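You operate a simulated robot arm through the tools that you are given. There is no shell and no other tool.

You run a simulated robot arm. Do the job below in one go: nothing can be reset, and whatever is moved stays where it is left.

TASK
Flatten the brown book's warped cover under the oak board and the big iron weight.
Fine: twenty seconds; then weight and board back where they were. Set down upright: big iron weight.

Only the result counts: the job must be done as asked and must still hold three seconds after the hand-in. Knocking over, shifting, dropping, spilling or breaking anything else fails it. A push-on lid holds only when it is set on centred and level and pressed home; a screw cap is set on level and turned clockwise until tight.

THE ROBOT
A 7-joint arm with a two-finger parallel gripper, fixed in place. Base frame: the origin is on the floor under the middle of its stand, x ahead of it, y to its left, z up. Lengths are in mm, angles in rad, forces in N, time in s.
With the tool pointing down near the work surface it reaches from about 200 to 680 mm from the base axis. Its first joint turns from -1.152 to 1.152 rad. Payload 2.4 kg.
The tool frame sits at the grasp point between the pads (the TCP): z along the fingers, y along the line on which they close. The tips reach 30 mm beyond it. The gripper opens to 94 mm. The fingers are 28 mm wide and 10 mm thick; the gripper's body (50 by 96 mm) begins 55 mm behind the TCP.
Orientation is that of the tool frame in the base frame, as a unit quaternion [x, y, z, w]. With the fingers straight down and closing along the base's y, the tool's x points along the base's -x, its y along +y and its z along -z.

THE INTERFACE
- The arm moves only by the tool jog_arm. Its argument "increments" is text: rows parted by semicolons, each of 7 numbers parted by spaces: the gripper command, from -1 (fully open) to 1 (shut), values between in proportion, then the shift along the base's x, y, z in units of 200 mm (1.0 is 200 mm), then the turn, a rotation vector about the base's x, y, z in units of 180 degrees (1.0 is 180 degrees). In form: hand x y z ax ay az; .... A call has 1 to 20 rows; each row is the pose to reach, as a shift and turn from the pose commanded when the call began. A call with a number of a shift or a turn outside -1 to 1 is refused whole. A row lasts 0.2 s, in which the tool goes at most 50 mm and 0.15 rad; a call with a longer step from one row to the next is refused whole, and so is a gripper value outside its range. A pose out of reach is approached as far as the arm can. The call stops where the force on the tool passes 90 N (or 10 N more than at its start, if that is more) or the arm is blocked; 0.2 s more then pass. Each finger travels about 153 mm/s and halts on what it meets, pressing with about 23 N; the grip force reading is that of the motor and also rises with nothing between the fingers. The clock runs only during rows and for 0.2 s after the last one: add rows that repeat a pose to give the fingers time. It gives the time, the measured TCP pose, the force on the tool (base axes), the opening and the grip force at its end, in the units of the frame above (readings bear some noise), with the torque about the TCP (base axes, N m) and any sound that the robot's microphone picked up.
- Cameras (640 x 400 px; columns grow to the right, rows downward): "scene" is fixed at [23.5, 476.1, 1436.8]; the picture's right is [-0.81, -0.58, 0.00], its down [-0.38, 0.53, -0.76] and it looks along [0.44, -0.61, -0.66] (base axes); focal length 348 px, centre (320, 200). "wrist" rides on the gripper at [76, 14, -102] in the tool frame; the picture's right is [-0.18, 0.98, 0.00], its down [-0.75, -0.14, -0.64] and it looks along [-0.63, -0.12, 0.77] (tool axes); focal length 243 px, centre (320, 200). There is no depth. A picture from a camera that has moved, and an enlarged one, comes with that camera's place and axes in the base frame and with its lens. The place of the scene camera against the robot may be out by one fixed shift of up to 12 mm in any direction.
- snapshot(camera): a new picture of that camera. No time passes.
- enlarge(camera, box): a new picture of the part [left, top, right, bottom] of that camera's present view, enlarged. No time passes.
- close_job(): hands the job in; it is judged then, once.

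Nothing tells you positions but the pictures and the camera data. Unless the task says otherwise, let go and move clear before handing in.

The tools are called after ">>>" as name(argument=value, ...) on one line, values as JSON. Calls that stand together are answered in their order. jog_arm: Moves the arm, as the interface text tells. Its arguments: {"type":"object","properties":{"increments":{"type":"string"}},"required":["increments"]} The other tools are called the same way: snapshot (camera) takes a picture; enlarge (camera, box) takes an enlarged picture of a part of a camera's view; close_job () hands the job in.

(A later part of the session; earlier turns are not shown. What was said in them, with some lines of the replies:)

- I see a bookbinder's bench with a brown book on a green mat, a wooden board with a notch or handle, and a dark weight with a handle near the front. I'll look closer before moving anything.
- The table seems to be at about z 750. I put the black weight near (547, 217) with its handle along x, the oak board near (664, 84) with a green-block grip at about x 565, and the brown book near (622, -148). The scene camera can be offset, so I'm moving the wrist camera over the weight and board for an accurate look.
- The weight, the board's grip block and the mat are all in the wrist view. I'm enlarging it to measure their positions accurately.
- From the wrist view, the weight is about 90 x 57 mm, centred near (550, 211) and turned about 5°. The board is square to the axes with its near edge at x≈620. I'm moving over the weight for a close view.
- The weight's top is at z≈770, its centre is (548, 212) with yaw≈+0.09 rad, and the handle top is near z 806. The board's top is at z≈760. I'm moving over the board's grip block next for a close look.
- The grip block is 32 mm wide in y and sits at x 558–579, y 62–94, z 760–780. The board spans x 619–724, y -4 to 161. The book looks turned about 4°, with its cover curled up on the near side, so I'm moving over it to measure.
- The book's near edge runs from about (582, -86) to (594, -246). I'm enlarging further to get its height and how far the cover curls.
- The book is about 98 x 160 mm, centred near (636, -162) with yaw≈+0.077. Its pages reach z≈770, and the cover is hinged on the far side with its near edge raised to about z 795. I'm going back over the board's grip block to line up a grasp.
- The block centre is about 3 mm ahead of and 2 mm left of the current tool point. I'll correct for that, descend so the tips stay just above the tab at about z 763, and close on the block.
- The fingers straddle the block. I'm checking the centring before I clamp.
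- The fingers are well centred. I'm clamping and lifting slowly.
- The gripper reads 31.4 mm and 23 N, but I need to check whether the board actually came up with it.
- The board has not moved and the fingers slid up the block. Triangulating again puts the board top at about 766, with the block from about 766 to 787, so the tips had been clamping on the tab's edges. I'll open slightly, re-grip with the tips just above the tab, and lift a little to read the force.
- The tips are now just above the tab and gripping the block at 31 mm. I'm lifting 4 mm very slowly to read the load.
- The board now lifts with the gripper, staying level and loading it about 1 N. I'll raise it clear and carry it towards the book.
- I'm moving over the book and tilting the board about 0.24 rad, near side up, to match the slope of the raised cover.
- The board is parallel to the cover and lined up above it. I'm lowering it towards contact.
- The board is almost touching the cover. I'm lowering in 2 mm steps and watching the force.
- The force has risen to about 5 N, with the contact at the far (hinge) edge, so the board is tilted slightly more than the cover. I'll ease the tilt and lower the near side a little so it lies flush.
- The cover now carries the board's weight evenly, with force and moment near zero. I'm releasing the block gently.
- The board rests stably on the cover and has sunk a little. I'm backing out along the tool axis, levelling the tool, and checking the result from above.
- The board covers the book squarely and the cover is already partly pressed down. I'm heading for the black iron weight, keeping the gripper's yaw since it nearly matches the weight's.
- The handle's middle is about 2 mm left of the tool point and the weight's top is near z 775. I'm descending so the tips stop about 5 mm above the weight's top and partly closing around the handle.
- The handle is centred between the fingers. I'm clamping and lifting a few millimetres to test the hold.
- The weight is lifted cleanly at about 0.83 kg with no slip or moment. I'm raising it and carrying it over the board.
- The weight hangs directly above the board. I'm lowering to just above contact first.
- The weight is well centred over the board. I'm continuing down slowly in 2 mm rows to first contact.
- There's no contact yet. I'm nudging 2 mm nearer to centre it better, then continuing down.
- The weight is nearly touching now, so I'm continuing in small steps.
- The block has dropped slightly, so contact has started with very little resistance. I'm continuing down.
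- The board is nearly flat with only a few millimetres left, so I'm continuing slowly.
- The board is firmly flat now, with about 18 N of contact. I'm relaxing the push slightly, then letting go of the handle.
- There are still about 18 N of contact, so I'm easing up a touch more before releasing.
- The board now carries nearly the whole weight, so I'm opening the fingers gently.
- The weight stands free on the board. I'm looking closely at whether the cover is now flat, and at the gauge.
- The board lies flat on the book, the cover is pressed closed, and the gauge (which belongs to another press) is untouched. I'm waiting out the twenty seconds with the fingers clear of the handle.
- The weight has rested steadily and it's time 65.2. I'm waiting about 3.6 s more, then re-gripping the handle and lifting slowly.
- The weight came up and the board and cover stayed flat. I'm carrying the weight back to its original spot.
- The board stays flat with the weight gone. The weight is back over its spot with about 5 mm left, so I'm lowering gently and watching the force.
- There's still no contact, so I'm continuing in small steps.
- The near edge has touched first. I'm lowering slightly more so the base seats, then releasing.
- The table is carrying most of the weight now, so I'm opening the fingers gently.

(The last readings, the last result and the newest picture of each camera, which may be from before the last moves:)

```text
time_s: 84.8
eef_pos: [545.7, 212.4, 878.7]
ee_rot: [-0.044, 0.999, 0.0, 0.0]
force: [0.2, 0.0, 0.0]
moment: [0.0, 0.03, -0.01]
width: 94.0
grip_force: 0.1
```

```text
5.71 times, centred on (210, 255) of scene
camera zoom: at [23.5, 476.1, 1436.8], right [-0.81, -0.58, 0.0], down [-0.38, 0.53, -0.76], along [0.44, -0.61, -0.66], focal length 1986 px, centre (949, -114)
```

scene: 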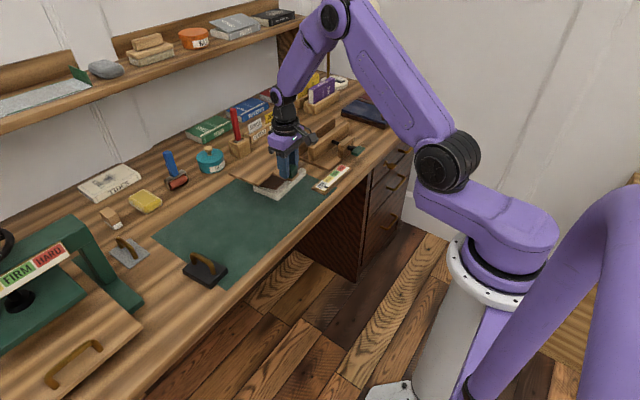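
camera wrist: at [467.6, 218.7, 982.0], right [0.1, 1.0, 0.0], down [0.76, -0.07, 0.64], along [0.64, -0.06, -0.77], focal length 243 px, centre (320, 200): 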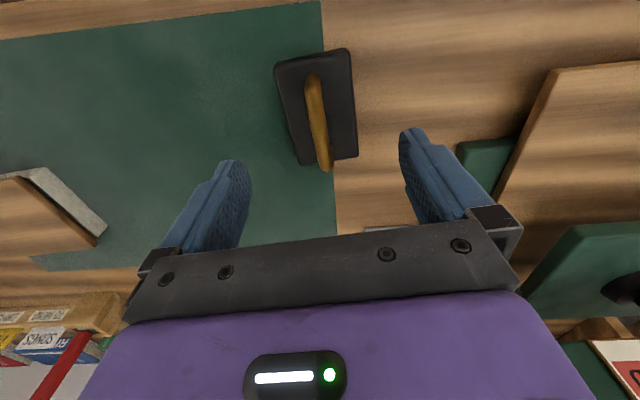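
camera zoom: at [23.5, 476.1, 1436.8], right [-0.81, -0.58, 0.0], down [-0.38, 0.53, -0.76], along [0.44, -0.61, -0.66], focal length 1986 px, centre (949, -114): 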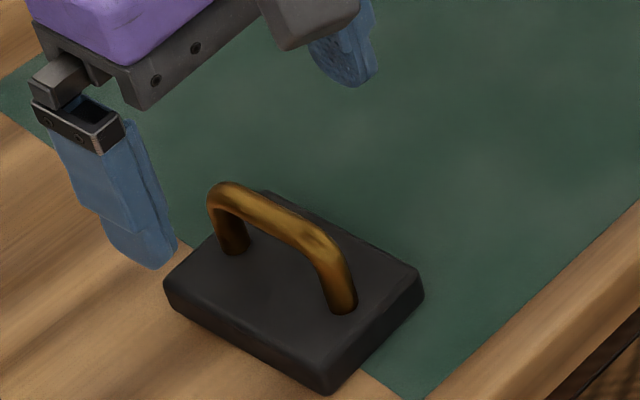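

The weight is back in its original place to within about a millimetre, upright and released. I'm moving back over the board's grip block.

>>> jog_arm(increments="-1 0 -0.1 0.08 0 0 0; -1 0 -0.28 0.15 0 0 0; -1 0 -0.48 0.15 0 0 0; -1 0 -0.68 0.15 0 0 0; -1 0 -0.86 0.15 0 0 0; -1 0 -1.0 0.15 0 0 0")

>>> jog_arm(increments="-1 -0.01 -0.12 0 0 0 -0.0005; -1 -0.025 -0.3 0 0 0 -0.001; -1 -0.04 -0.5 0 0 0 -0.002; -1 -0.06 -0.7 0 0 0 -0.003; -1 -0.075 -0.84 0 0 0 -0.003; -1 -0.082 -0.91 0 0 0 -0.003; -1 -0.082 -0.91 0 0 0 -0.003")

>>> snapshot(camera="wrist")

>>> enlarge(camera="wrist", box=[240, 60, 400, 170])

>>> enlarge(camera="scene", box=[230, 140, 340, 212])

```text
time_s: 86.2
eef_pos: [545.4, 12.6, 910.1]
ee_rot: [-0.045, 0.999, 0.0, 0.0]
force: [-0.8, 0.5, -0.4]
moment: [-0.01, 0.03, 0.02]
width: 93.9
grip_force: 0.1
```

```text
time_s: 87.8
eef_pos: [529.0, -166.7, 909.2]
ee_rot: [-0.041, 0.999, 0.0, 0.0]
force: [0.9, -0.2, 0.1]
moment: [-0.01, 0.02, 0.0]
width: 93.9
grip_force: 0.0
```

```text
taken
camera wrist: at [451.4, -160.0, 1010.6], right [0.1, 0.99, 0.0], down [0.76, -0.08, 0.64], along [0.64, -0.07, -0.77], focal length 243 px, centre (320, 200)
```

wrist: 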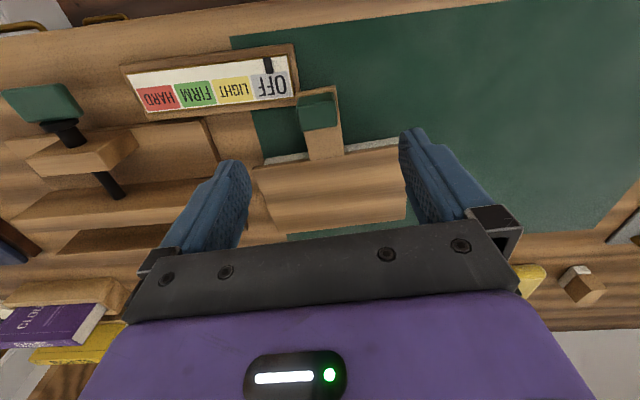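

```text
3.64 times, centred on (320, 115) of wrist
camera zoom: at [451.4, -160.0, 1010.6], right [0.1, 0.99, 0.0], down [0.76, -0.08, 0.64], along [0.64, -0.07, -0.77], focal length 882 px, centre (320, 509)
```

zoom: 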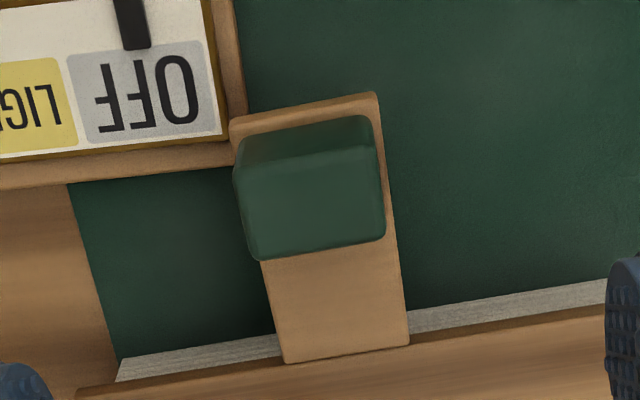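

```text
5.56 times, centred on (285, 176) of scene
camera zoom: at [23.5, 476.1, 1436.8], right [-0.81, -0.58, 0.0], down [-0.38, 0.53, -0.76], along [0.44, -0.61, -0.66], focal length 1931 px, centre (514, 333)
```

zoom: 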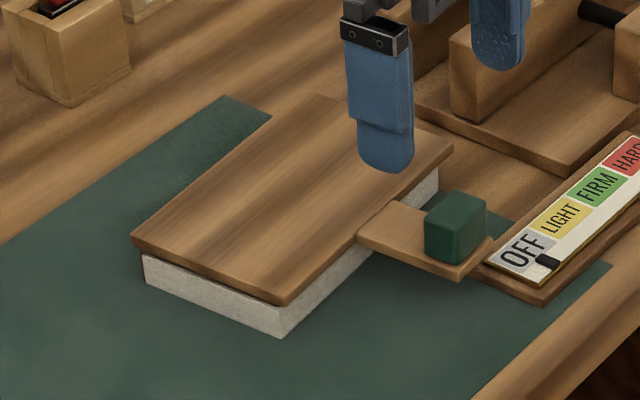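

The board is lying flat on the book. The block centre is about 2 mm right of the tool point, so I'm correcting, descending with the tips just above the tab, and partly closing.

>>> jog_arm(increments="-1 0.001 -0.011 -0.1 0 0 0; -1 0.001 -0.011 -0.2 0 0 0; -1 0.001 -0.011 -0.3 0 0 0; -1 0.001 -0.011 -0.38 0 0 0; -1 0.001 -0.011 -0.42 0 0 0; -1 0.001 -0.011 -0.436 0 0 0; -1 0.001 -0.011 -0.436 0 0 0; 0 0.001 -0.011 -0.436 0 0 0; 0.2 0.001 -0.011 -0.436 0 0 0; 0.2 0.001 -0.011 -0.436 0 0 0")

>>> enlarge(camera="wrist", box=[220, 90, 420, 220])

>>> enlarge(camera="scene", box=[265, 155, 335, 205])

```text
time_s: 90.0
eef_pos: [529.1, -170.2, 820.9]
ee_rot: [-0.041, 0.999, 0.0, -0.001]
force: [0.6, -0.7, 0.4]
moment: [-0.02, -0.03, 0.01]
width: 37.6
grip_force: 0.1
```

```text
3.08 times, centred on (320, 155) of wrist
camera zoom: at [451.1, -164.0, 925.1], right [0.1, 0.99, 0.0], down [0.76, -0.08, 0.64], along [0.64, -0.07, -0.77], focal length 746 px, centre (320, 338)
```

zoom: 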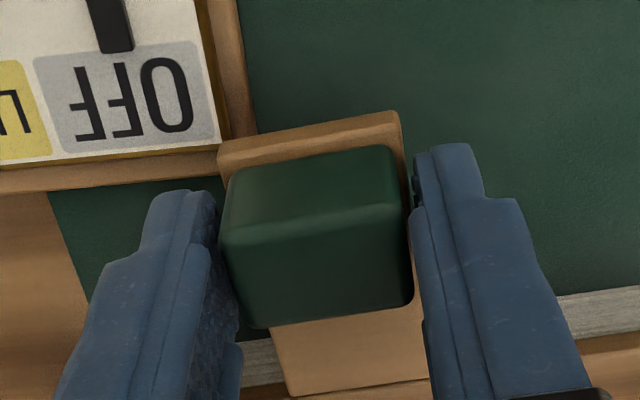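

```text
8.00 times, centred on (300, 180) of scene
camera zoom: at [23.5, 476.1, 1436.8], right [-0.81, -0.58, 0.0], down [-0.38, 0.53, -0.76], along [0.44, -0.61, -0.66], focal length 2781 px, centre (480, 360)
```

zoom: 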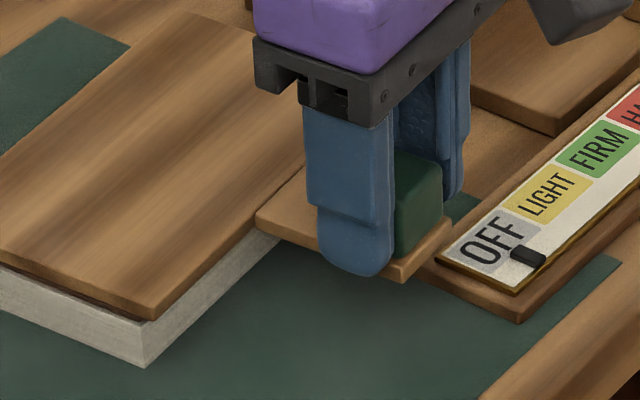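

Compared with the earlier good grip, the tips are about 6 mm too low and level with the tab's edges, which is where it slipped before. I'm raising 6 mm and rechecking before clamping.

>>> jog_arm(increments="0.2 0 0 0.015 0 0 0; 0.2 0 0 0.03 0 0 0; 0.2 0 0 0.03 0 0 0")

>>> enlarge(camera="wrist", box=[220, 90, 420, 220])

>>> enlarge(camera="scene", box=[265, 155, 335, 205])

```text
time_s: 90.8
eef_pos: [529.7, -170.1, 828.0]
ee_rot: [-0.041, 0.999, -0.001, 0.0]
force: [0.2, 1.3, -0.7]
moment: [0.03, -0.01, -0.02]
width: 37.7
grip_force: 0.2
```

```text
3.08 times, centred on (320, 155) of wrist
camera zoom: at [451.7, -164.0, 930.9], right [0.1, 0.99, 0.0], down [0.76, -0.08, 0.64], along [0.64, -0.07, -0.77], focal length 746 px, centre (320, 338)
```

zoom: 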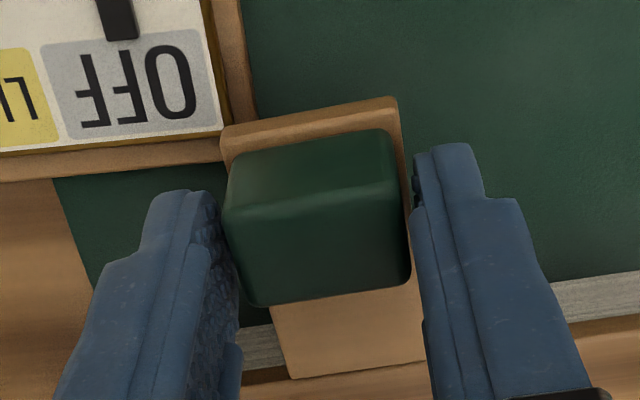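

```text
8.00 times, centred on (300, 180) of scene
camera zoom: at [23.5, 476.1, 1436.8], right [-0.81, -0.58, 0.0], down [-0.38, 0.53, -0.76], along [0.44, -0.61, -0.66], focal length 2781 px, centre (480, 360)
```

zoom: 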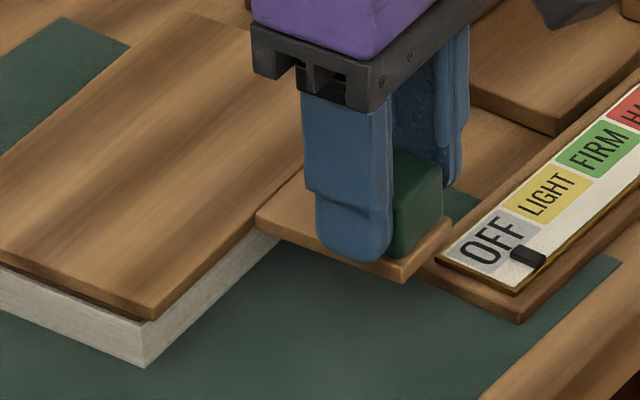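

The remaining difference from the earlier good view is mostly a 3 mm offset along x, so this height is right. I'm raising 1.5 mm for margin, clamping, and testing a small lift.

>>> jog_arm(increments="0.2 0 0 0.0075 0 0 0; 0.2 0 0 0.0075 0 0 0; 0.4 0 0 0.0075 0 0 0; 1 0 0 0.0075 0 0 0; 1 0 0 0.0075 0 0 0; 1 0 0 0.0075 0 0 0; 1 0 0 0.0125 0 0 0; 1 0 0 0.0175 0 0 0; 1 0 0 0.0225 0 0 0; 1 0 0 0.0275 0 0 0; 1 0 0 0.0275 0 0 0")

>>> enlarge(camera="wrist", box=[220, 90, 420, 220])

>>> enlarge(camera="scene", box=[230, 140, 340, 212])

```text
time_s: 93.2
eef_pos: [530.3, -170.8, 833.8]
ee_rot: [-0.04, 0.999, 0.0, 0.0]
force: [-0.7, 1.0, -1.2]
moment: [0.02, 0.06, 0.0]
width: 31.2
grip_force: 23.0
```

```text
3.08 times, centred on (320, 155) of wrist
camera zoom: at [452.3, -164.2, 936.5], right [0.1, 0.99, 0.0], down [0.76, -0.08, 0.64], along [0.64, -0.07, -0.77], focal length 746 px, centre (320, 338)
```

zoom: 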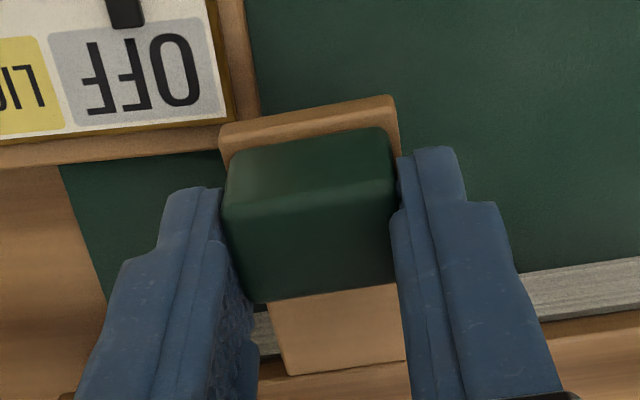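

```text
5.56 times, centred on (285, 176) of scene
camera zoom: at [23.5, 476.1, 1436.8], right [-0.81, -0.58, 0.0], down [-0.38, 0.53, -0.76], along [0.44, -0.61, -0.66], focal length 1931 px, centre (514, 333)
```

zoom: 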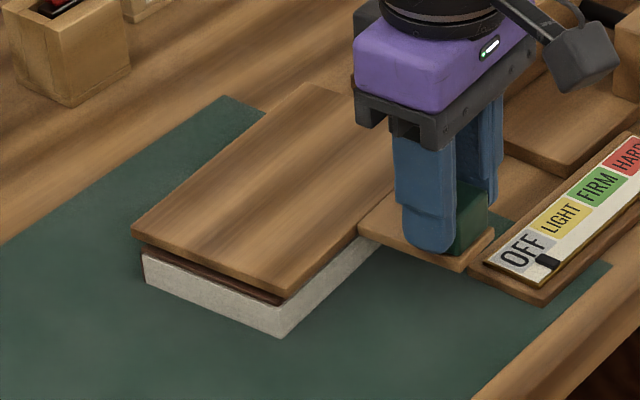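

The board lifts cleanly with about 1 N of load, and the book's cover beneath stays flat. I'm carrying the board back to its original place and turning the yaw back to zero.

>>> jog_arm(increments="1 0 0 0.04 0 0 0; 1 0 0 0.12 0 0 0; 1 0 0 0.22 0 0 0; 1 0 0 0.3 0 0 0; 1 0.005 0.04 0.32 0 0 -0.001; 1 0.02 0.12 0.32 0 0 -0.003; 1 0.04 0.22 0.32 0 0 -0.006; 1 0.06 0.34 0.32 0 0 -0.009; 1 0.08 0.46 0.32 0 0 -0.012; 1 0.1 0.58 0.32 0 0 -0.015; 1 0.12 0.7 0.32 0 0 -0.018; 1 0.14 0.81 0.32 0 0 -0.021; 1 0.155 0.9 0.32 0 0 -0.0235; 1 0.165 0.97 0.32 0 0 -0.025; 1 0.17 1.0 0.32 0 0 -0.0256; 1 0.17 1.0 0.32 0 0 -0.0256")

>>> jog_arm(increments="1 0.005 0.06 0 0 0 0; 1 0.015 0.14 0 0 0 0; 1 0.022 0.21 0 0 0 0; 1 0.0265 0.2515 -0.02 0 0 0; 1 0.0265 0.2515 -0.08 0 0 0; 1 0.0265 0.2515 -0.17 0 0 0; 1 0.0265 0.2515 -0.26 0 0 0; 1 0.0265 0.2515 -0.34 0 0 0; 1 0.0265 0.2515 -0.4 0 0 0; 1 0.0265 0.2515 -0.42 0 0 0; 1 0.0265 0.2515 -0.42 0 0 0")

>>> enlarge(camera="scene", box=[160, 160, 300, 260])

>>> snapshot(camera="wrist")

>>> enlarge(camera="scene", box=[230, 140, 340, 212])

```text
time_s: 96.6
eef_pos: [563.0, 28.9, 898.0]
ee_rot: [-0.002, 1.0, 0.0, -0.001]
force: [-1.0, 0.6, -1.3]
moment: [-0.01, 0.05, 0.01]
width: 31.7
grip_force: 22.8
```

```text
time_s: 99.0
eef_pos: [568.6, 79.7, 814.3]
ee_rot: [0.001, 1.0, -0.001, 0.0]
force: [0.4, 0.0, -0.6]
moment: [-0.07, 0.04, 0.0]
width: 31.2
grip_force: 22.9
```

```text
4.00 times, centred on (230, 210) of scene
camera zoom: at [23.5, 476.1, 1436.8], right [-0.81, -0.58, 0.0], down [-0.38, 0.53, -0.76], along [0.44, -0.61, -0.66], focal length 1390 px, centre (680, 160)
```

zoom: 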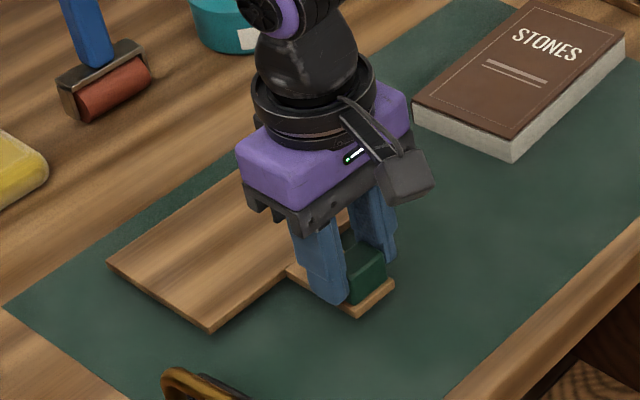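

```text
taken
camera wrist: at [491.6, 92.8, 916.7], right [0.18, 0.98, 0.0], down [0.75, -0.14, 0.64], along [0.63, -0.12, -0.77], focal length 243 px, centre (320, 200)
```

wrist: 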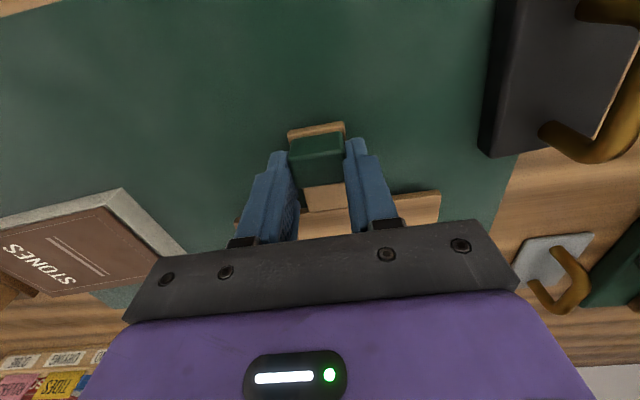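

```text
5.56 times, centred on (285, 176) of scene
camera zoom: at [23.5, 476.1, 1436.8], right [-0.81, -0.58, 0.0], down [-0.38, 0.53, -0.76], along [0.44, -0.61, -0.66], focal length 1931 px, centre (514, 333)
```

zoom: 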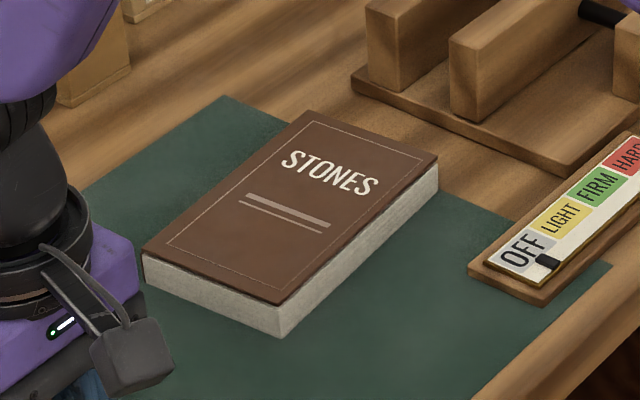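

The cover now lies flat on the book. The board is about 10 mm above its original spot, so I'm lowering most of the way and comparing its corners with the starting picture.

>>> jog_arm(increments="1 0 0 -0.012 0 0 0; 1 0 0 -0.024 0 0 0; 1 0 0 -0.036 0 0 0; 1 0 0 -0.045 0 0 0; 1 0 0 -0.045 0 0 0")

>>> enlarge(camera="scene", box=[160, 160, 300, 260])

>>> enlarge(camera="scene", box=[175, 190, 275, 255])

```text
time_s: 100.2
eef_pos: [569.0, 79.1, 806.0]
ee_rot: [0.0, 1.0, 0.001, 0.0]
force: [0.1, 0.3, -1.1]
moment: [0.0, 0.06, -0.01]
width: 31.4
grip_force: 23.2
```

```text
4.00 times, centred on (230, 210) of scene
camera zoom: at [23.5, 476.1, 1436.8], right [-0.81, -0.58, 0.0], down [-0.38, 0.53, -0.76], along [0.44, -0.61, -0.66], focal length 1390 px, centre (680, 160)
```

zoom: 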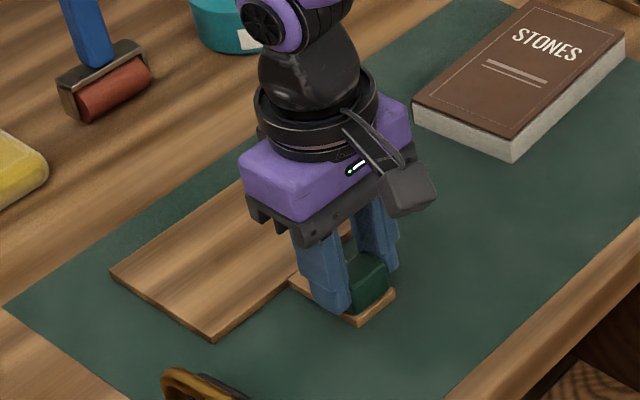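

```text
6.15 times, centred on (225, 222) of scene
camera zoom: at [23.5, 476.1, 1436.8], right [-0.81, -0.58, 0.0], down [-0.38, 0.53, -0.76], along [0.44, -0.61, -0.66], focal length 2139 px, centre (905, 62)
```

zoom: 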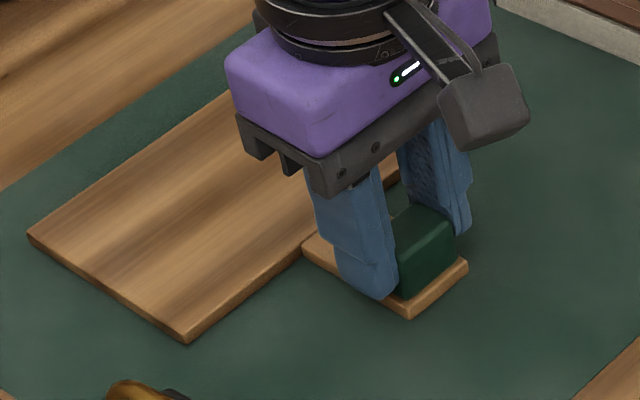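

The board's corners match the starting picture to within about a millimetre. I'm lowering the last few millimetres to contact.

>>> jog_arm(increments="1 0 0 -0.006 0 0 0; 1 0 0 -0.012 0 0 0; 1 0 0 -0.015 0 0 0; 1 0 0 -0.015 0 0 0")

```text
time_s: 101.2
eef_pos: [569.2, 79.0, 803.2]
ee_rot: [0.0, 1.0, 0.0, 0.001]
force: [-3.4, 1.2, 20.1]
moment: [0.01, 0.16, 0.0]
width: 31.2
grip_force: 22.9
```

The board has contacted the table at about 20 N, so I'm easing up before releasing.

>>> jog_arm(increments="1 0 0 0.004 0 0 0; 1 0 0 0.004 0 0 0")

>>> enlarge(camera="scene", box=[175, 190, 275, 255])

```text
time_s: 101.8
eef_pos: [569.7, 80.0, 802.2]
ee_rot: [0.0, 1.0, 0.0, 0.0]
force: [3.9, -0.7, 9.0]
moment: [0.09, -0.05, 0.0]
width: 31.5
grip_force: 23.2
```

```text
6.15 times, centred on (225, 222) of scene
camera zoom: at [23.4, 476.1, 1436.8], right [-0.81, -0.58, 0.0], down [-0.38, 0.53, -0.76], along [0.44, -0.61, -0.66], focal length 2139 px, centre (905, 62)
```

zoom: 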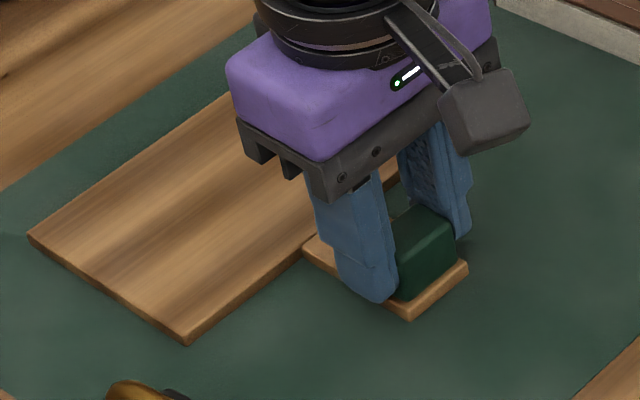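

The board sits within about 1–2 mm of where it started. I'm easing the remaining push and releasing.

>>> jog_arm(increments="1 0 0 0.004 0 0 0; 1 0 0 0.004 0 0 0")

```text
time_s: 102.4
eef_pos: [568.0, 78.7, 803.2]
ee_rot: [-0.001, 1.0, 0.0, -0.001]
force: [-0.4, 0.6, 1.1]
moment: [0.02, -0.14, -0.04]
width: 31.2
grip_force: 23.0
```

The force is near zero and the table is carrying the board. I'm opening the fingers and rising clear.

>>> jog_arm(increments="0.28 0 0 0 0 0 0; 0.2 0 0 0 0 0 0; 0 0 0 0 0 0 0; -0.5 0 0 0 0 0 0; -0.5 0 0 0 0 0 0; -0.5 0 0 0.08 0 0 0; -0.5 0 0 0.2 0 0 0; -0.5 0 0 0.35 0 0 0; -1 0 0 0.5 0 0 0; -1 -0.1 0 0.65 0 0 0; -1 -0.25 0 0.8 0 0 0; -1 -0.4 0 0.95 0 0 0; -1 -0.5 0 1.0 0 0 0; -1 -0.5 0 1.0 0 0 0")

>>> snapshot(camera="scene")

>>> enlarge(camera="scene", box=[132, 140, 388, 300])

>>> snapshot(camera="wrist")

```text
time_s: 105.4
eef_pos: [469.3, 78.0, 1005.7]
ee_rot: [0.0, 1.0, 0.0, 0.0]
force: [0.4, -0.6, -0.2]
moment: [0.01, 0.02, 0.0]
width: 94.3
grip_force: 0.1
```

```text
taken
```

scene: 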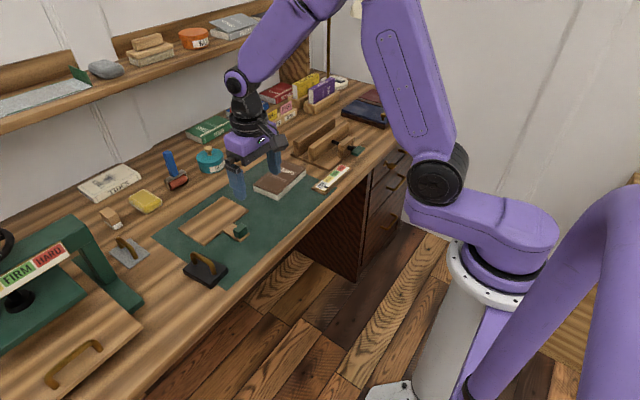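

```text
2.50 times, centred on (260, 220) of scene
camera zoom: at [23.5, 476.1, 1436.8], right [-0.81, -0.58, 0.0], down [-0.38, 0.53, -0.76], along [0.44, -0.61, -0.66], focal length 869 px, centre (470, 150)
```

zoom: 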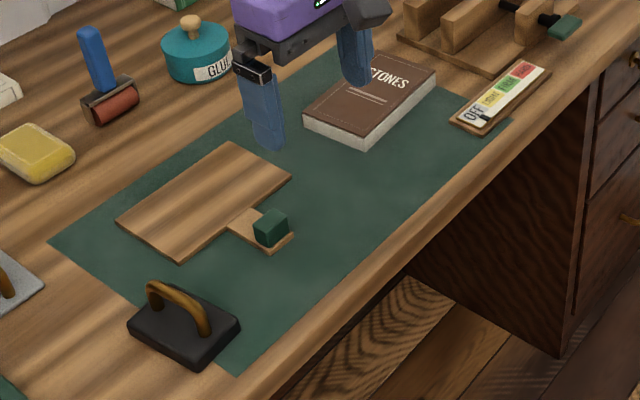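

```text
taken
camera wrist: at [392.9, 91.6, 1107.9], right [0.18, 0.98, 0.0], down [0.75, -0.14, 0.64], along [0.63, -0.12, -0.77], focal length 243 px, centre (320, 200)
```

wrist: 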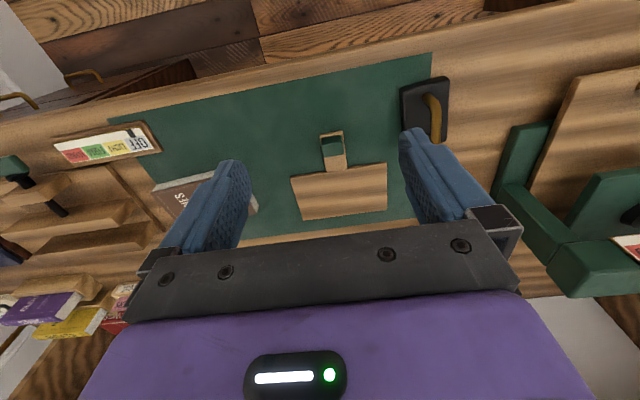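

The board and weight match their starting positions, and everything else looks untouched. I'm taking one last close look at the book and the other items.

>>> enlarge(camera="scene", box=[245, 155, 315, 205])

>>> enlarge(camera="scene", box=[150, 190, 290, 295])

```text
8.00 times, centred on (280, 180) of scene
camera zoom: at [23.5, 476.1, 1436.8], right [-0.81, -0.58, 0.0], down [-0.38, 0.53, -0.76], along [0.44, -0.61, -0.66], focal length 2781 px, centre (640, 360)
```

zoom: 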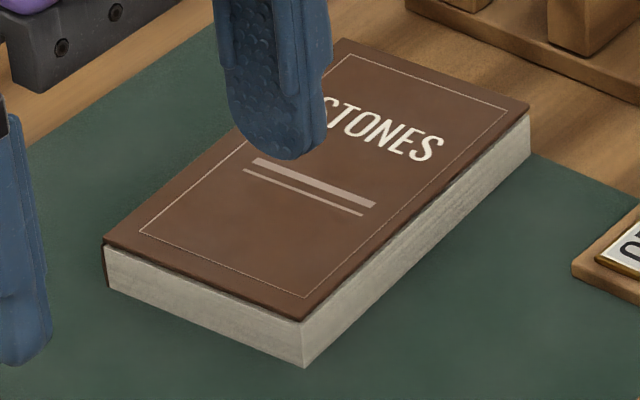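

```text
3.81 times, centred on (220, 242) of scene
camera zoom: at [23.5, 476.1, 1436.8], right [-0.81, -0.58, 0.0], down [-0.38, 0.53, -0.76], along [0.44, -0.61, -0.66], focal length 1324 px, centre (701, 38)
```

zoom: 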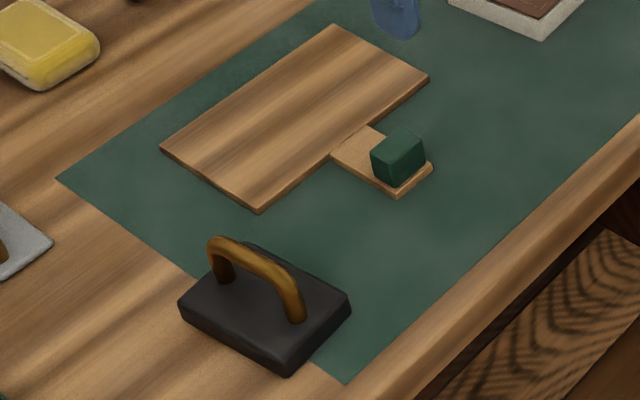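

The book's cover is flat, the oak board and the upright iron weight are back where they started, and the gripper is clear of everything. I'm handing the job in.

>>> close_job()

```text
The job is handed in.
```

The brown book's cover is now flat. The oak board and big iron weight pressed it for about 22 seconds, and the cover stayed down once they were lifted off.

The weight is upright on the bench where it started, within about 1 mm. The board is back within about 1–2 mm of its starting place. Nothing else on the bench looks moved in the final pictures.

My first grip on the board slipped: the fingers slid up its green block without lifting it. That may have shifted the board by up to about 2 mm. When I put it back, I matched it to the starting picture.

The job is handed in. I got no verdict back.
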